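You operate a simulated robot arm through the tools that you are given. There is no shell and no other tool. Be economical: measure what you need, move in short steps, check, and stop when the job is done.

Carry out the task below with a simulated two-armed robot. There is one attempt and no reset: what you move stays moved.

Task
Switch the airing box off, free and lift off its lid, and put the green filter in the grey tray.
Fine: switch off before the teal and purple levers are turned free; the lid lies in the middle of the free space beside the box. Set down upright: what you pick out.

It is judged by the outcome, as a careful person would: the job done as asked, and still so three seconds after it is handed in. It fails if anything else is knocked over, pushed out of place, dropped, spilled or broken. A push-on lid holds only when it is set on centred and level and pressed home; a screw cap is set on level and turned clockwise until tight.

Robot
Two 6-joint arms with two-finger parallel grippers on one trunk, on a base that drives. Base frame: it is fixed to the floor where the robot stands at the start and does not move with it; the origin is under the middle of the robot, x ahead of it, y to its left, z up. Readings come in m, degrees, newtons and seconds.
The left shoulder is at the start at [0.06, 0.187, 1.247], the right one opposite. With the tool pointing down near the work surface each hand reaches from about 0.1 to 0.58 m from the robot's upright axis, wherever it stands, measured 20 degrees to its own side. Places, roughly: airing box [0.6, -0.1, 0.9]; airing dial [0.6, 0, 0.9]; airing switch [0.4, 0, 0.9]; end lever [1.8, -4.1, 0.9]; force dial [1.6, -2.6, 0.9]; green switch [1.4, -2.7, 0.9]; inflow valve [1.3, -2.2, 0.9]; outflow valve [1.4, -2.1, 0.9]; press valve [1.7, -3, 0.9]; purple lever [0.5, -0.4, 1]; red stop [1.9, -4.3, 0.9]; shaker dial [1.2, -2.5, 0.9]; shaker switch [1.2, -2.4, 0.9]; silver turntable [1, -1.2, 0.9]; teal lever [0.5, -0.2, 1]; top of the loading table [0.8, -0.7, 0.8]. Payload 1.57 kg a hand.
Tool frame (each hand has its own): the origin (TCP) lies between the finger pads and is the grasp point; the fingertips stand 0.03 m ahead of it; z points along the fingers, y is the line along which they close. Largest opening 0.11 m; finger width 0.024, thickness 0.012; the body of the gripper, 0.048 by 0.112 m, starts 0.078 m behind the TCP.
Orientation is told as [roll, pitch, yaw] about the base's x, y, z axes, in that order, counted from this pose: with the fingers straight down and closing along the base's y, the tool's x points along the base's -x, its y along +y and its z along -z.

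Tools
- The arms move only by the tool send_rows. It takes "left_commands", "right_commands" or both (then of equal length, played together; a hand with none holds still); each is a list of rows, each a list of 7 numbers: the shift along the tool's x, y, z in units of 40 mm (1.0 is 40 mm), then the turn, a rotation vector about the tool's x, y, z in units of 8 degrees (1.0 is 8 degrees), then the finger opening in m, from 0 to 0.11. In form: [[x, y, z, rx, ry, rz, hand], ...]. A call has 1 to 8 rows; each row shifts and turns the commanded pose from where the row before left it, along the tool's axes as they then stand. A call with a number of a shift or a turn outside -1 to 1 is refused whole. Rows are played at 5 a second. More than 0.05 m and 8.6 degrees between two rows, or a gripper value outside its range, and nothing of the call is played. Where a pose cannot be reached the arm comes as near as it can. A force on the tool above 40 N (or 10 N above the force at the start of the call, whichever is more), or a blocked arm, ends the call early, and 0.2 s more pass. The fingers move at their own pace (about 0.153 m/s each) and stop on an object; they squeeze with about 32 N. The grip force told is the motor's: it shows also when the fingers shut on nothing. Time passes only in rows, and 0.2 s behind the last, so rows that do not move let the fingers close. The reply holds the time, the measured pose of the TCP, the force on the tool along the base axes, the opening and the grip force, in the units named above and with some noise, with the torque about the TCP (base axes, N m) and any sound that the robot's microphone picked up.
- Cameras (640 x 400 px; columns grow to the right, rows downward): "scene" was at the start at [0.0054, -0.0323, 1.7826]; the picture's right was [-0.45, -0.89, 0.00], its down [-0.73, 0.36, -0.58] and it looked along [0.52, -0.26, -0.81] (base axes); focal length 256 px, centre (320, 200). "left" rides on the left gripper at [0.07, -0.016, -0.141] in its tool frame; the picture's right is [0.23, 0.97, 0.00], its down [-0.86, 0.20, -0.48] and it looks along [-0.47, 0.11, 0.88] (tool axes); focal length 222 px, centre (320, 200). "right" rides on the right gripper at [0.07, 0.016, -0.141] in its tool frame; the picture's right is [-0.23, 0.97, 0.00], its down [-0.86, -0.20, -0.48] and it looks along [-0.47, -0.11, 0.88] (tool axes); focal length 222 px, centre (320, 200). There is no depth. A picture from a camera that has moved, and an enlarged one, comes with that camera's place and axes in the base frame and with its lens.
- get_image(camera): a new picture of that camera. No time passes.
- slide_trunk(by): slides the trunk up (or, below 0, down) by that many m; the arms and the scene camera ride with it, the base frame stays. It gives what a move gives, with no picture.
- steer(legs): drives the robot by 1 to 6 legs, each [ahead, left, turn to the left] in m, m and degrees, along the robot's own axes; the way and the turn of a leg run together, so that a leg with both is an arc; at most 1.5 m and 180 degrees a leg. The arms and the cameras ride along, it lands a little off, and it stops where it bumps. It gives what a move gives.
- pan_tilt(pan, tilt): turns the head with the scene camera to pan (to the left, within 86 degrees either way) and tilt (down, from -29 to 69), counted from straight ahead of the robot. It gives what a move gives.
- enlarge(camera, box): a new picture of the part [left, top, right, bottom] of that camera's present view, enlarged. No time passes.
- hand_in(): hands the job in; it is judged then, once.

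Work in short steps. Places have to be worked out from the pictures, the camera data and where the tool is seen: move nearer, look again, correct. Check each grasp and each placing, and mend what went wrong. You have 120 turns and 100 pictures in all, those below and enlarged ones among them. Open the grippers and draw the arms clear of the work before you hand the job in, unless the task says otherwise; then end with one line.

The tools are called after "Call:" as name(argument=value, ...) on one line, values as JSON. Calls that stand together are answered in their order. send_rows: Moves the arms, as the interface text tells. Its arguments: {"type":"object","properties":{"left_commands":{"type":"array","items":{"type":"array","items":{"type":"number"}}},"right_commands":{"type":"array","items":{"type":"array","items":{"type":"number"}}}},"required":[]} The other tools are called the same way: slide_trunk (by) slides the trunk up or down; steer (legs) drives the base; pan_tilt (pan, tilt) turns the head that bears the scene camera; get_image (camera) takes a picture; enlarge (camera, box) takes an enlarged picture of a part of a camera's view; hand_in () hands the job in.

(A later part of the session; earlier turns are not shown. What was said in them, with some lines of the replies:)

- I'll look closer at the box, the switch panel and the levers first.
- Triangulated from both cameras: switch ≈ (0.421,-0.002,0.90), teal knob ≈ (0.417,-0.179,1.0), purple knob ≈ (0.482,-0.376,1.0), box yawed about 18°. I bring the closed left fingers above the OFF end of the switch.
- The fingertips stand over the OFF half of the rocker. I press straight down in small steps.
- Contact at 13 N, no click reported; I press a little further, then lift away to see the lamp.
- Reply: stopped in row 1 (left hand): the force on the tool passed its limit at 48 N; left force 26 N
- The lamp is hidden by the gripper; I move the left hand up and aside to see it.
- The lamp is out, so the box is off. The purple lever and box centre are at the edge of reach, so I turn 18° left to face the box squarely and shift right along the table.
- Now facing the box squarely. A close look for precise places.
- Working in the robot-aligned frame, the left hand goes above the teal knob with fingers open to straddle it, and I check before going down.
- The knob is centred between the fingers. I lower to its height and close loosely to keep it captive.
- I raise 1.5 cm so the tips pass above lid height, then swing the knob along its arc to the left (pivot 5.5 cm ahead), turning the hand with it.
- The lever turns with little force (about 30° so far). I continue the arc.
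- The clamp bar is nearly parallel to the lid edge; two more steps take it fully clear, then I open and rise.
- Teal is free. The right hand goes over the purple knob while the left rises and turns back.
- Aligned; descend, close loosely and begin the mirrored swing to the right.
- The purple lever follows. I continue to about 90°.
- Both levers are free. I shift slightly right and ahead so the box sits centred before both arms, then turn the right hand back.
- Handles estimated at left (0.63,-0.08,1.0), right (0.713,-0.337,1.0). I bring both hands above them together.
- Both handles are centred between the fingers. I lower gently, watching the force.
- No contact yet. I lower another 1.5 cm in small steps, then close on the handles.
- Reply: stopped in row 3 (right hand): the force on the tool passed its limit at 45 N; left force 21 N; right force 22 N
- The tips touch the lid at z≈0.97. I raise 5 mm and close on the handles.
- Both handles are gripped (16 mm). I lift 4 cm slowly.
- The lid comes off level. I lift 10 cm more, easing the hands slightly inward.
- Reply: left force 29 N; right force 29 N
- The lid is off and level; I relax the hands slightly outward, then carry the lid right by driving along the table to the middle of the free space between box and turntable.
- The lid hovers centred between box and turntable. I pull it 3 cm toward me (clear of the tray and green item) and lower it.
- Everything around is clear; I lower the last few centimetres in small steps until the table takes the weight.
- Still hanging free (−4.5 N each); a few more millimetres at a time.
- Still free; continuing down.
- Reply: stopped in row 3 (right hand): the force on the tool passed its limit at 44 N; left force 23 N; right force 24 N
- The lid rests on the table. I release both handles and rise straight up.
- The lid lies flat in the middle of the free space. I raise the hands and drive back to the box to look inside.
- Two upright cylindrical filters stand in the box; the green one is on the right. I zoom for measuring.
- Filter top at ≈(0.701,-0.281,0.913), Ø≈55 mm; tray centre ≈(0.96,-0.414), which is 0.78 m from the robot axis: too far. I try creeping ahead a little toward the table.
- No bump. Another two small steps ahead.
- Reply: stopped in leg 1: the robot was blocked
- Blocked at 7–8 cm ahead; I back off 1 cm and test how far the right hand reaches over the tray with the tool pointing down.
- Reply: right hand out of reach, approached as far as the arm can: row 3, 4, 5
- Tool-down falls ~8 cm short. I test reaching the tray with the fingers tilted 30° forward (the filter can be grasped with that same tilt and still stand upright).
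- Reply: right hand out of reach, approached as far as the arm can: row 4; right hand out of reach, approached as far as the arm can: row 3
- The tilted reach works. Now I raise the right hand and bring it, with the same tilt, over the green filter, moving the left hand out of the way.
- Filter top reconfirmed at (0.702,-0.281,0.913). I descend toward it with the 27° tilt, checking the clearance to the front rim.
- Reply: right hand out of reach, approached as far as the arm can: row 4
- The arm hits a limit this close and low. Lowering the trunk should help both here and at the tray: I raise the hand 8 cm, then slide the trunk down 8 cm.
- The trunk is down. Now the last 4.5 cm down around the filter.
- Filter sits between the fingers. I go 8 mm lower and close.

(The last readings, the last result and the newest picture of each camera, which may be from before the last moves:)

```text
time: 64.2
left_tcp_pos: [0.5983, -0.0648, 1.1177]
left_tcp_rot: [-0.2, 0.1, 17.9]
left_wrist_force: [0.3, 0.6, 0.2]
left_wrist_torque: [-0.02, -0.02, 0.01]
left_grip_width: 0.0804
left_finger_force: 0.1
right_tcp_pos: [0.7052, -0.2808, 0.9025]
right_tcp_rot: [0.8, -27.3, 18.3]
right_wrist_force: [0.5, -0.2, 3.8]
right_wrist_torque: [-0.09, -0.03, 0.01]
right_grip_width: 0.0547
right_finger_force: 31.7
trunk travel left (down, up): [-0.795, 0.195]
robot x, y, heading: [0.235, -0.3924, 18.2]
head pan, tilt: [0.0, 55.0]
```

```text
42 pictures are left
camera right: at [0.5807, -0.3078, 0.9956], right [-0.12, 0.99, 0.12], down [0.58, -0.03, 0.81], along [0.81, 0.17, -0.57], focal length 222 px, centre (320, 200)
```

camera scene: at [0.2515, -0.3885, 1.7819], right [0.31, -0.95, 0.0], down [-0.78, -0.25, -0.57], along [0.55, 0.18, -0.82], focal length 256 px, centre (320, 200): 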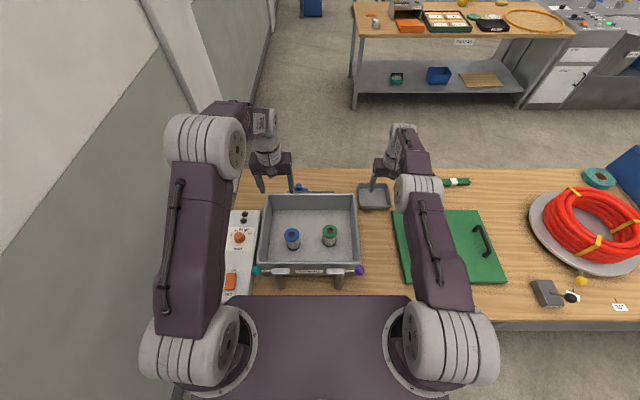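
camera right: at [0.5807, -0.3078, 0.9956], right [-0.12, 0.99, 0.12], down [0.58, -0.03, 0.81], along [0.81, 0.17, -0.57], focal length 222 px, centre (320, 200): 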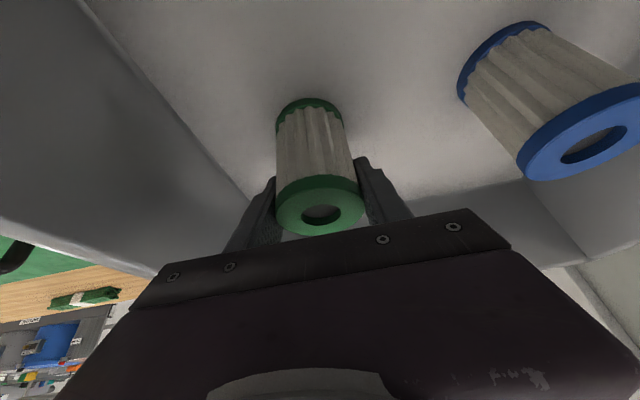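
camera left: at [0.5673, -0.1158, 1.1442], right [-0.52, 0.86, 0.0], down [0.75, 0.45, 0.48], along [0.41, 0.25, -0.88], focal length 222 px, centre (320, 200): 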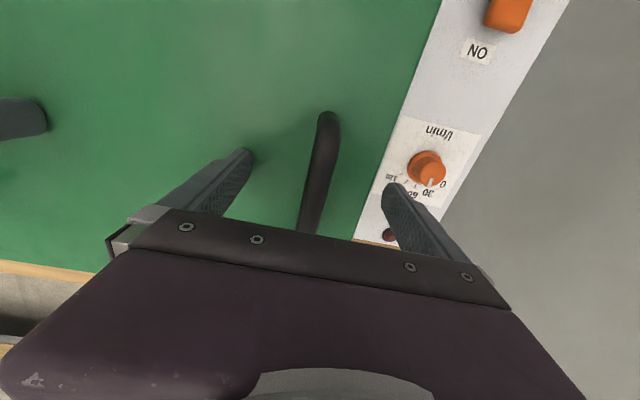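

Gripped at 55 mm. Lift straight up 20 cm.

Call:
send_rows(right_commands=[[-0.23, 0, -0.44, 0, 0, 0, 0], [-0.41, 0, -0.8, 0, 0, 0, 0], [-0.457, 0, -0.889, 0, 0, 0, 0], [-0.457, 0, -0.889, 0, 0, 0, 0], [-0.457, 0, -0.889, 0, 0, 0, 0], [-0.3, 0, -0.58, 0, 0, 0, 0], [0, 0, 0, 0, 0, 0, 0]])

Call:
get_image(camera="right")

Call:
get_image(camera="scene")

```text
time: 65.8
left_tcp_pos: [0.5976, -0.0659, 1.1174]
left_tcp_rot: [-0.2, 0.1, 17.8]
left_wrist_force: [-0.3, 0.1, 0.5]
left_wrist_torque: [0.02, 0.01, 0.04]
left_grip_width: 0.0801
left_finger_force: 0.2
right_tcp_pos: [0.7063, -0.284, 1.1037]
right_tcp_rot: [1.2, -27.3, 18.3]
right_wrist_force: [0.6, 0.6, -1.8]
right_wrist_torque: [0.01, -0.03, 0.0]
right_grip_width: 0.0547
right_finger_force: 32.3
trunk travel left (down, up): [-0.795, 0.195]
robot x, y, heading: [0.2405, -0.3924, 18.1]
head pan, tilt: [0.0, 55.0]
```

```text
41 pictures are left
camera right: at [0.5818, -0.3123, 1.1965], right [-0.12, 0.99, 0.12], down [0.58, -0.03, 0.81], along [0.81, 0.17, -0.57], focal length 222 px, centre (320, 200)
```

right: 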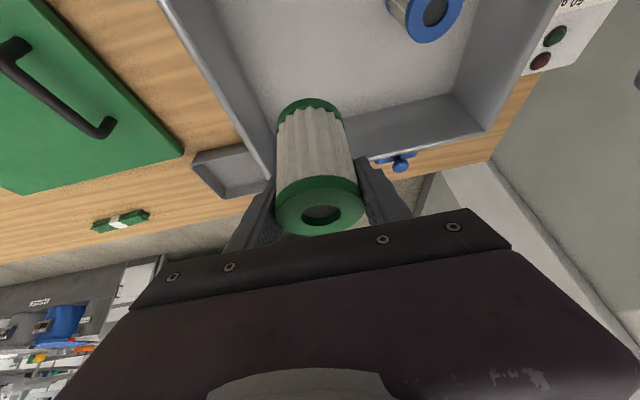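

```text
40 pictures are left
camera scene: at [0.251, -0.3878, 1.7018], right [0.31, -0.95, 0.0], down [-0.78, -0.25, -0.57], along [0.55, 0.18, -0.82], focal length 256 px, centre (320, 200)
```

scene: 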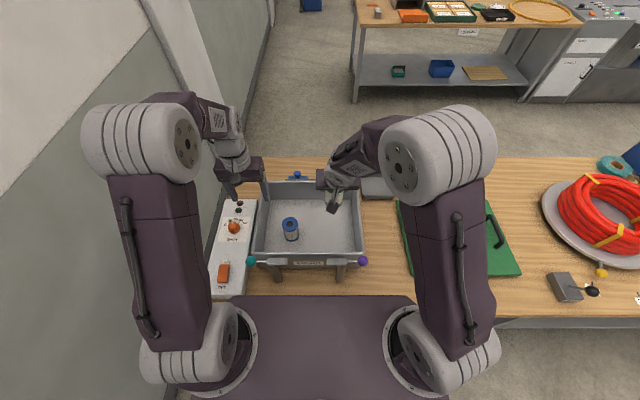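

The filter is held upright. I carry it over the tray at this height.

Call:
send_rows(right_commands=[[-0.64, -0.71, 0.33, 0, 0, 0, 0], [-0.64, -0.71, 0.33, 0, 0, 0, 0], [-0.64, -0.71, 0.33, 0, 0, 0, 0], [-0.64, -0.71, 0.33, 0, 0, 0, 0], [-0.64, -0.71, 0.33, 0, 0, 0, 0], [-0.64, -0.71, 0.33, 0, 0, 0, 0], [-0.64, -0.71, 0.33, 0, 0, 0, 0], [0, 0, 0, 0, 0, 0, 0]])

Call:
get_image(camera="right")

Call:
enlarge(camera="scene", box=[300, 130, 460, 260])

```text
time: 67.6
left_tcp_pos: [0.597, -0.0651, 1.1182]
left_tcp_rot: [-0.2, 0.0, 17.9]
left_wrist_force: [-0.2, 1.0, 0.6]
left_wrist_torque: [0.01, 0.0, -0.02]
left_grip_width: 0.0802
left_finger_force: 0.0
right_tcp_pos: [0.9595, -0.4072, 1.099]
right_tcp_rot: [1.1, -27.3, 18.2]
right_wrist_force: [-0.2, 0.1, -0.4]
right_wrist_torque: [-0.01, -0.01, 0.0]
right_grip_width: 0.0548
right_finger_force: 31.8
trunk travel left (down, up): [-0.795, 0.195]
robot x, y, heading: [0.2393, -0.3897, 18.2]
head pan, tilt: [0.0, 55.0]
```

```text
39 pictures are left
camera right: at [0.8354, -0.4349, 1.1923], right [-0.12, 0.99, 0.12], down [0.58, -0.03, 0.81], along [0.8, 0.17, -0.57], focal length 222 px, centre (320, 200)
```

right: 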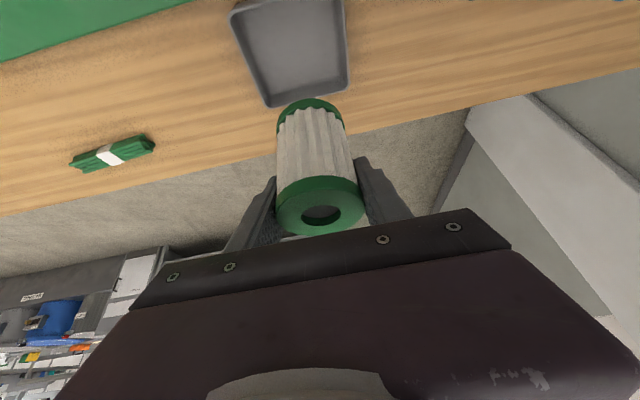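

```text
3.08 times, centred on (380, 195) of scene
camera zoom: at [0.2499, -0.3877, 1.7019], right [0.31, -0.95, 0.0], down [-0.78, -0.25, -0.57], along [0.55, 0.18, -0.82], focal length 788 px, centre (135, 215)
```

zoom: 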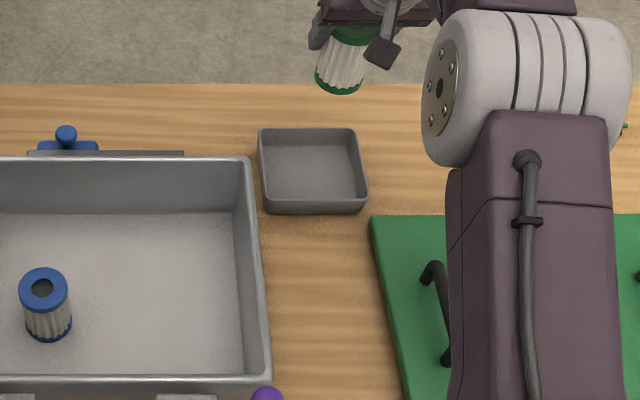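

Tray centre re-measured at ≈(0.965,-0.41); the hand is above it within 5 mm. I descend to just above the tray.

Call:
send_rows(right_commands=[[0.42, -0.1, 0.94, 0, 0, 0, 0], [0.457, 0, 0.889, 0, 0, 0, 0], [0.457, 0, 0.889, 0, 0, 0, 0], [0.4, 0, 0.778, 0, 0, 0, 0], [0, 0, 0, 0, 0, 0, 0]])

Call:
get_image(camera="right")

Call:
enlarge(camera="scene", box=[300, 130, 460, 260])

```text
time: 68.8
left_tcp_pos: [0.5982, -0.0658, 1.1192]
left_tcp_rot: [-0.3, -0.1, 17.9]
left_wrist_force: [0.3, -0.4, -0.4]
left_wrist_torque: [0.02, -0.03, 0.02]
left_grip_width: 0.08
left_finger_force: 0.1
right_tcp_pos: [0.9632, -0.4082, 0.9428]
right_tcp_rot: [1.1, -27.4, 18.2]
right_wrist_force: [0.0, 0.2, -0.6]
right_wrist_torque: [-0.01, 0.0, -0.01]
right_grip_width: 0.0547
right_finger_force: 32.3
trunk travel left (down, up): [-0.795, 0.195]
robot x, y, heading: [0.2395, -0.3915, 18.0]
head pan, tilt: [0.0, 55.0]
```

```text
37 pictures are left
camera right: at [0.8382, -0.4354, 1.0356], right [-0.12, 0.99, 0.12], down [0.58, -0.03, 0.81], along [0.81, 0.17, -0.57], focal length 222 px, centre (320, 200)
```

right: 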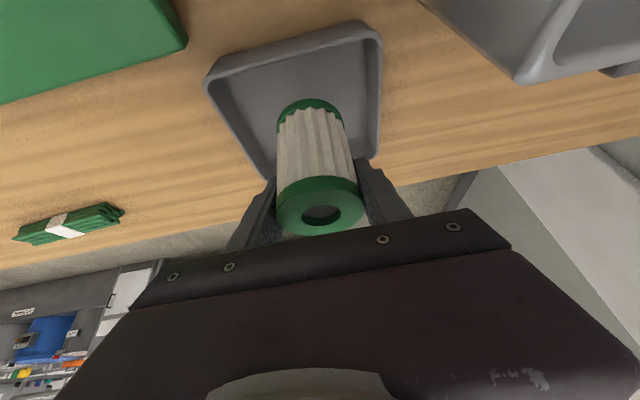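

```text
3.08 times, centred on (380, 195) of scene
camera zoom: at [0.25, -0.388, 1.7019], right [0.31, -0.95, 0.0], down [-0.78, -0.25, -0.57], along [0.55, 0.18, -0.82], focal length 788 px, centre (135, 215)
```

zoom: 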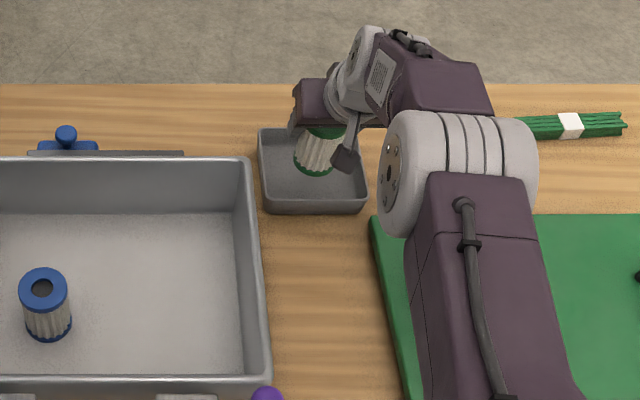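

The filter is above the tray floor. I lower slowly to contact.

Call:
send_rows(right_commands=[[0.1, 0, 0.4, 0, 0, 0, 0], [0.11, 0, 0.22, 0, 0, 0, 0], [0.055, 0, 0.107, 0, 0, 0, 0], [0.055, 0, 0.107, 0, 0, 0, 0], [0.04, 0, 0.08, 0, 0, 0, 0], [0.04, 0, 0.08, 0, 0, 0, 0], [0, 0, 0, 0, 0, 0, 0]])

Call:
enlarge(camera="scene", box=[300, 130, 460, 260])

```text
time: 70.4
left_tcp_pos: [0.5974, -0.0657, 1.1188]
left_tcp_rot: [-0.2, 0.0, 17.9]
left_wrist_force: [0.6, -0.9, 0.2]
left_wrist_torque: [0.01, 0.0, -0.01]
left_grip_width: 0.0803
left_finger_force: 0.1
right_tcp_pos: [0.9668, -0.4059, 0.9009]
right_tcp_rot: [1.1, -27.3, 18.2]
right_wrist_force: [-0.5, 0.1, 0.1]
right_wrist_torque: [-0.01, -0.02, -0.01]
right_grip_width: 0.0546
right_finger_force: 31.9
trunk travel left (down, up): [-0.795, 0.195]
robot x, y, heading: [0.24, -0.3901, 17.8]
head pan, tilt: [0.0, 55.0]
```

```text
3.08 times, centred on (380, 195) of scene
camera zoom: at [0.2508, -0.3881, 1.7019], right [0.31, -0.95, 0.0], down [-0.78, -0.25, -0.57], along [0.55, 0.18, -0.82], focal length 788 px, centre (135, 215)
```

zoom: 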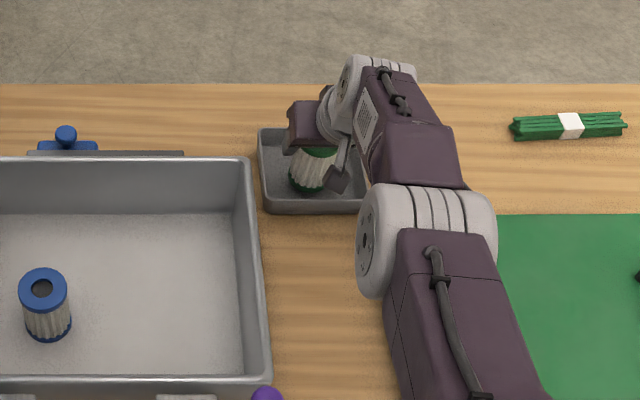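

No clear contact yet; continuing in 2–3 mm steps.

Call:
send_rows(right_commands=[[0.03, 0, 0.06, 0, 0, 0, 0], [0.03, 0, 0.06, 0, 0, 0, 0], [0, 0, 0, 0, 0, 0, 0]])

```text
time: 71.2
left_tcp_pos: [0.5982, -0.0652, 1.1174]
left_tcp_rot: [-0.1, 0.0, 17.9]
left_wrist_force: [0.0, -0.5, 0.5]
left_wrist_torque: [0.02, -0.02, 0.0]
left_grip_width: 0.0797
left_finger_force: 0.0
right_tcp_pos: [0.9655, -0.4074, 0.8951]
right_tcp_rot: [1.1, -27.3, 18.3]
right_wrist_force: [0.7, 0.0, -0.9]
right_wrist_torque: [0.02, -0.04, 0.0]
right_grip_width: 0.0547
right_finger_force: 32.0
trunk travel left (down, up): [-0.795, 0.195]
robot x, y, heading: [0.2405, -0.3922, 17.8]
head pan, tilt: [0.0, 55.0]
```

Call:
send_rows(right_commands=[[0.03, 0, 0.06, 0, 0, 0, 0], [0.03, 0, 0.06, 0, 0, 0, 0], [0.03, 0, 0.06, 0, 0, 0, 0], [0, 0, 0, 0, 0, 0, 0]])

Call:
get_image(camera="right")

```text
time: 72.2
left_tcp_pos: [0.5994, -0.0653, 1.1178]
left_tcp_rot: [-0.2, 0.0, 17.8]
left_wrist_force: [-0.2, -0.2, -0.2]
left_wrist_torque: [-0.02, 0.01, 0.03]
left_grip_width: 0.0797
left_finger_force: 0.1
right_tcp_pos: [0.9638, -0.4072, 0.8884]
right_tcp_rot: [1.0, -27.3, 18.1]
right_wrist_force: [0.5, -0.2, 0.2]
right_wrist_torque: [0.02, 0.01, -0.03]
right_grip_width: 0.0546
right_finger_force: 32.0
right hand out of reach, approached as far as the arm can: row 3
trunk travel left (down, up): [-0.795, 0.195]
robot x, y, heading: [0.2396, -0.3927, 17.9]
head pan, tilt: [0.0, 55.0]
```

```text
34 pictures are left
camera right: at [0.8393, -0.435, 0.9822], right [-0.12, 0.99, 0.12], down [0.58, -0.03, 0.81], along [0.81, 0.17, -0.57], focal length 222 px, centre (320, 200)
```

right: 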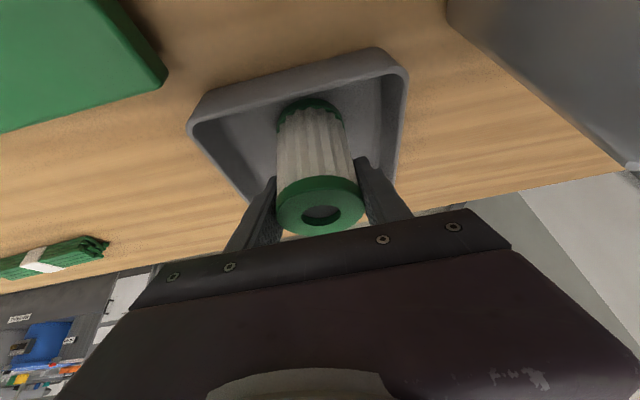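

The arm is at its reach limit; I use small trunk slides for the last millimetres.

Call:
slide_trunk(by=-0.004)

Call:
slide_trunk(by=-0.003)

```text
time: 72.7
left_tcp_pos: [0.5974, -0.0664, 1.1146]
left_tcp_rot: [-0.1, 0.0, 17.9]
left_wrist_force: [0.4, 0.7, -0.3]
left_wrist_torque: [-0.01, -0.01, 0.03]
left_grip_width: 0.0802
left_finger_force: 0.0
right_tcp_pos: [0.9631, -0.4083, 0.8861]
right_tcp_rot: [1.0, -27.4, 18.2]
right_wrist_force: [0.0, 0.3, 5.7]
right_wrist_torque: [-0.18, 0.08, -0.02]
right_grip_width: 0.0544
right_finger_force: 32.4
trunk travel left (down, up): [-0.791, 0.199]
robot x, y, heading: [0.2368, -0.3947, 18.2]
head pan, tilt: [0.0, 55.0]
```

```text
time: 73.2
left_tcp_pos: [0.5963, -0.0647, 1.1132]
left_tcp_rot: [-0.2, -0.1, 17.9]
left_wrist_force: [0.0, -0.5, 1.5]
left_wrist_torque: [-0.01, 0.01, 0.01]
left_grip_width: 0.08
left_finger_force: 0.2
right_tcp_pos: [0.9632, -0.4075, 0.8851]
right_tcp_rot: [1.0, -27.8, 18.2]
right_wrist_force: [1.3, -1.3, 18.6]
right_wrist_torque: [-0.61, 0.16, 0.04]
right_grip_width: 0.0549
right_finger_force: 32.4
trunk travel left (down, up): [-0.788, 0.202]
robot x, y, heading: [0.2409, -0.394, 17.8]
head pan, tilt: [0.0, 55.0]
```

Contact with the tray floor. I relieve the pressure 2 mm and open the fingers a little.

Call:
slide_trunk(by=0.003)

Call:
send_rows(right_commands=[[0, 0, 0, 0, 0, 0, 0.058], [0, 0, 0, 0, 0, 0, 0.064], [0, 0, 0, 0, 0, 0, 0.07], [0, 0, 0, 0, 0, 0, 0.07]])

Call:
get_image(camera="right")

```text
time: 73.7
left_tcp_pos: [0.5977, -0.0658, 1.1147]
left_tcp_rot: [-0.2, -0.1, 17.9]
left_wrist_force: [-0.5, -0.2, -0.1]
left_wrist_torque: [0.04, 0.01, 0.03]
left_grip_width: 0.0801
left_finger_force: 0.2
right_tcp_pos: [0.9629, -0.4083, 0.8879]
right_tcp_rot: [1.0, -27.4, 18.2]
right_wrist_force: [4.1, -0.2, 12.4]
right_wrist_torque: [-0.37, -0.22, 0.14]
right_grip_width: 0.0546
right_finger_force: 31.8
trunk travel left (down, up): [-0.791, 0.199]
robot x, y, heading: [0.2434, -0.3891, 18.0]
head pan, tilt: [0.0, 55.0]
```

```text
time: 74.7
left_tcp_pos: [0.5988, -0.0651, 1.1146]
left_tcp_rot: [-0.2, 0.0, 17.9]
left_wrist_force: [-0.1, 0.2, 0.1]
left_wrist_torque: [-0.02, -0.03, 0.01]
left_grip_width: 0.0797
left_finger_force: 0.1
right_tcp_pos: [0.9632, -0.4069, 0.8851]
right_tcp_rot: [1.0, -27.3, 18.1]
right_wrist_force: [0.6, -0.3, 0.1]
right_wrist_torque: [0.02, 0.02, 0.0]
right_grip_width: 0.07
right_finger_force: 0.0
trunk travel left (down, up): [-0.791, 0.199]
robot x, y, heading: [0.2353, -0.3944, 18.1]
head pan, tilt: [0.0, 55.0]
```

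```text
33 pictures are left
camera right: at [0.8393, -0.435, 0.9783], right [-0.12, 0.99, 0.12], down [0.58, -0.03, 0.81], along [0.81, 0.17, -0.57], focal length 222 px, centre (320, 200)
```

right: 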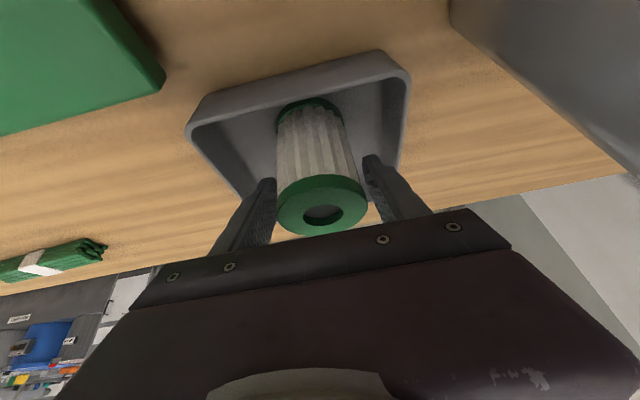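

The filter stands free. I withdraw along the fingers' axis.

Call:
send_rows(right_commands=[[0, 0, -0.3, 0, 0, 0, 0.07], [0, 0, -0.6, 0, 0, 0, 0.07], [0, 0, -0.8, 0, 0, 0, 0.07], [0, 0, -0.9, 0, 0, 0, 0.07], [-0.3, 0, -0.9, 0, 0, 0, 0.07], [-0.3, 0, -0.9, 0, 0, 0, 0.07]])

Call:
enlarge(camera="scene", box=[300, 110, 480, 260])

Call:
get_image(camera="right")

```text
time: 76.1
left_tcp_pos: [0.5972, -0.066, 1.1141]
left_tcp_rot: [-0.3, -0.1, 18.0]
left_wrist_force: [-0.8, -0.9, 0.0]
left_wrist_torque: [-0.02, 0.02, 0.03]
left_grip_width: 0.0801
left_finger_force: 0.2
right_tcp_pos: [0.9076, -0.4317, 1.0531]
right_tcp_rot: [1.0, -27.3, 18.4]
right_wrist_force: [-0.2, -0.6, -0.2]
right_wrist_torque: [0.02, -0.05, 0.01]
right_grip_width: 0.0699
right_finger_force: 0.0
trunk travel left (down, up): [-0.791, 0.199]
robot x, y, heading: [0.2388, -0.3913, 18.0]
head pan, tilt: [0.0, 55.0]
```

```text
2.67 times, centred on (390, 185) of scene
camera zoom: at [0.2491, -0.3882, 1.6978], right [0.31, -0.95, 0.0], down [-0.78, -0.25, -0.57], along [0.55, 0.18, -0.82], focal length 683 px, centre (133, 240)
```

zoom: 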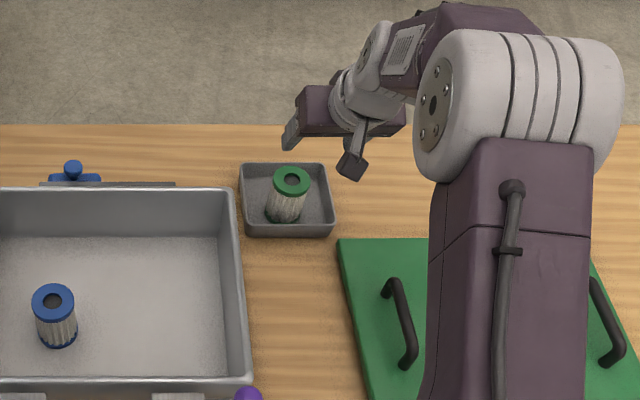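

```text
31 pictures are left
camera right: at [0.7823, -0.4581, 1.1469], right [-0.12, 0.99, 0.12], down [0.58, -0.03, 0.81], along [0.81, 0.17, -0.57], focal length 222 px, centre (320, 200)
```

right: 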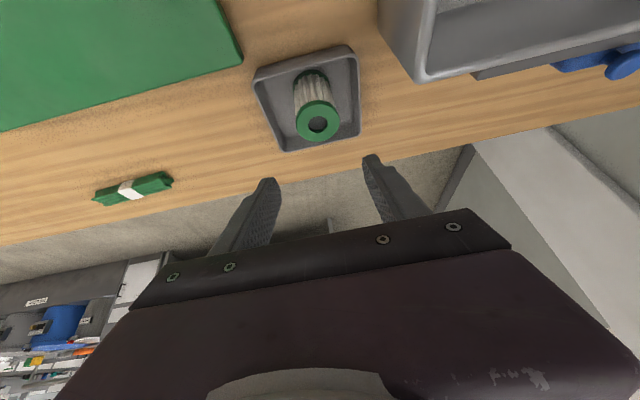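

The green filter stands upright in the grey tray. I raise the trunk, back away and take a final look.

Call:
slide_trunk(by=0.15)

Call:
steer(legs=[[-0.2, 0, 0]])

Call:
get_image(camera="scene")

Call:
enlarge(camera="scene", box=[220, 110, 520, 290])

```text
time: 77.9
left_tcp_pos: [0.5991, -0.0655, 1.2639]
left_tcp_rot: [-0.2, -0.1, 17.9]
left_wrist_force: [0.6, -0.5, -0.2]
left_wrist_torque: [-0.01, 0.01, -0.04]
left_grip_width: 0.0799
left_finger_force: 0.1
right_tcp_pos: [0.9087, -0.4314, 1.2029]
right_tcp_rot: [1.1, -27.3, 18.2]
right_wrist_force: [-0.5, -0.6, 0.3]
right_wrist_torque: [0.03, -0.05, 0.01]
right_grip_width: 0.07
right_finger_force: 0.0
trunk travel left (down, up): [-0.941, 0.049]
robot x, y, heading: [0.24, -0.392, 18.2]
head pan, tilt: [0.0, 55.0]
```

```text
time: 79.5
left_tcp_pos: [0.414, -0.1266, 1.2615]
left_tcp_rot: [-0.2, 0.3, 18.0]
left_wrist_force: [0.7, -1.0, 0.1]
left_wrist_torque: [-0.02, 0.05, -0.01]
left_grip_width: 0.0803
left_finger_force: 0.1
right_tcp_pos: [0.7213, -0.493, 1.2013]
right_tcp_rot: [1.0, -27.1, 18.1]
right_wrist_force: [0.6, 0.9, -0.4]
right_wrist_torque: [-0.03, 0.01, 0.03]
right_grip_width: 0.0701
right_finger_force: 0.2
trunk travel left (down, up): [-0.941, 0.049]
robot x, y, heading: [0.0475, -0.455, 17.8]
head pan, tilt: [0.0, 55.0]
```

```text
30 pictures are left
camera scene: at [0.0663, -0.4478, 1.8478], right [0.31, -0.95, 0.0], down [-0.78, -0.25, -0.57], along [0.54, 0.18, -0.82], focal length 256 px, centre (320, 200)
```

scene: 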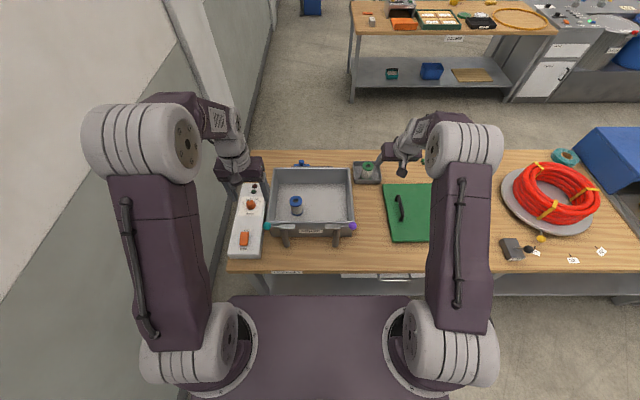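

```text
2.13 times, centred on (370, 200) of scene
camera zoom: at [0.0663, -0.4478, 1.8478], right [0.31, -0.95, 0.0], down [-0.78, -0.25, -0.57], along [0.54, 0.18, -0.82], focal length 547 px, centre (213, 200)
```

zoom: 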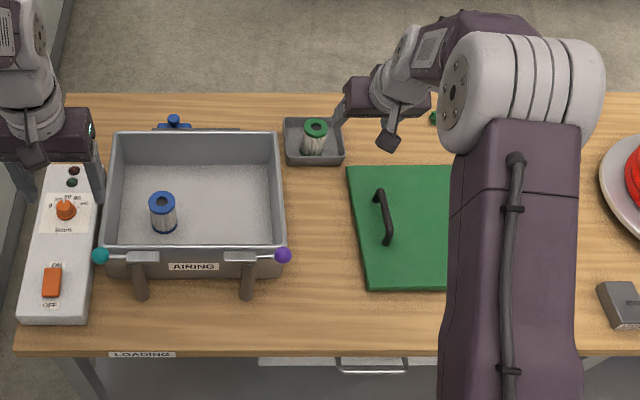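

All in place: lamp off, levers free, lid flat beside the box, green filter upright in the tray. I open the grippers fully and draw the right hand back a bit.

Call:
send_rows(left_commands=[[0, 0, -0.5, 0, 0, 0, 0.11], [0, 0, 0, 0, 0, 0, 0.11], [0, 0, 0, 0, 0, 0, 0.11], [0, 0, 0, 0, 0, 0, 0.11]], right_commands=[[0, 0, -0.9, 0, 0, 0, 0.11], [0, 0, -0.9, 0, 0, 0, 0.11], [0.5, 0, -0.7, 0, 0, 0, 0.11], [0, 0, 0, 0, 0, 0, 0.11]])

Call:
hand_in()

```text
time: 80.5
left_tcp_pos: [0.4055, -0.1289, 1.2846]
left_tcp_rot: [-0.1, 0.0, 17.9]
left_wrist_force: [-0.5, -0.2, -0.4]
left_wrist_torque: [0.0, -0.01, -0.01]
left_grip_width: 0.11
left_finger_force: 0.1
right_tcp_pos: [0.6547, -0.5166, 1.2836]
right_tcp_rot: [1.1, -27.3, 18.1]
right_wrist_force: [-0.5, 0.9, 0.2]
right_wrist_torque: [-0.05, 0.02, 0.03]
right_grip_width: 0.1103
right_finger_force: 0.0
trunk travel left (down, up): [-0.941, 0.049]
robot x, y, heading: [0.0512, -0.4538, 18.0]
head pan, tilt: [0.0, 55.0]
```

```text
The job is handed in.
```

The airing box was switched off first, then both levers were turned free. The lid lies flat in the free space beside the box, and the green filter stands upright in the grey tray. The job is handed in.
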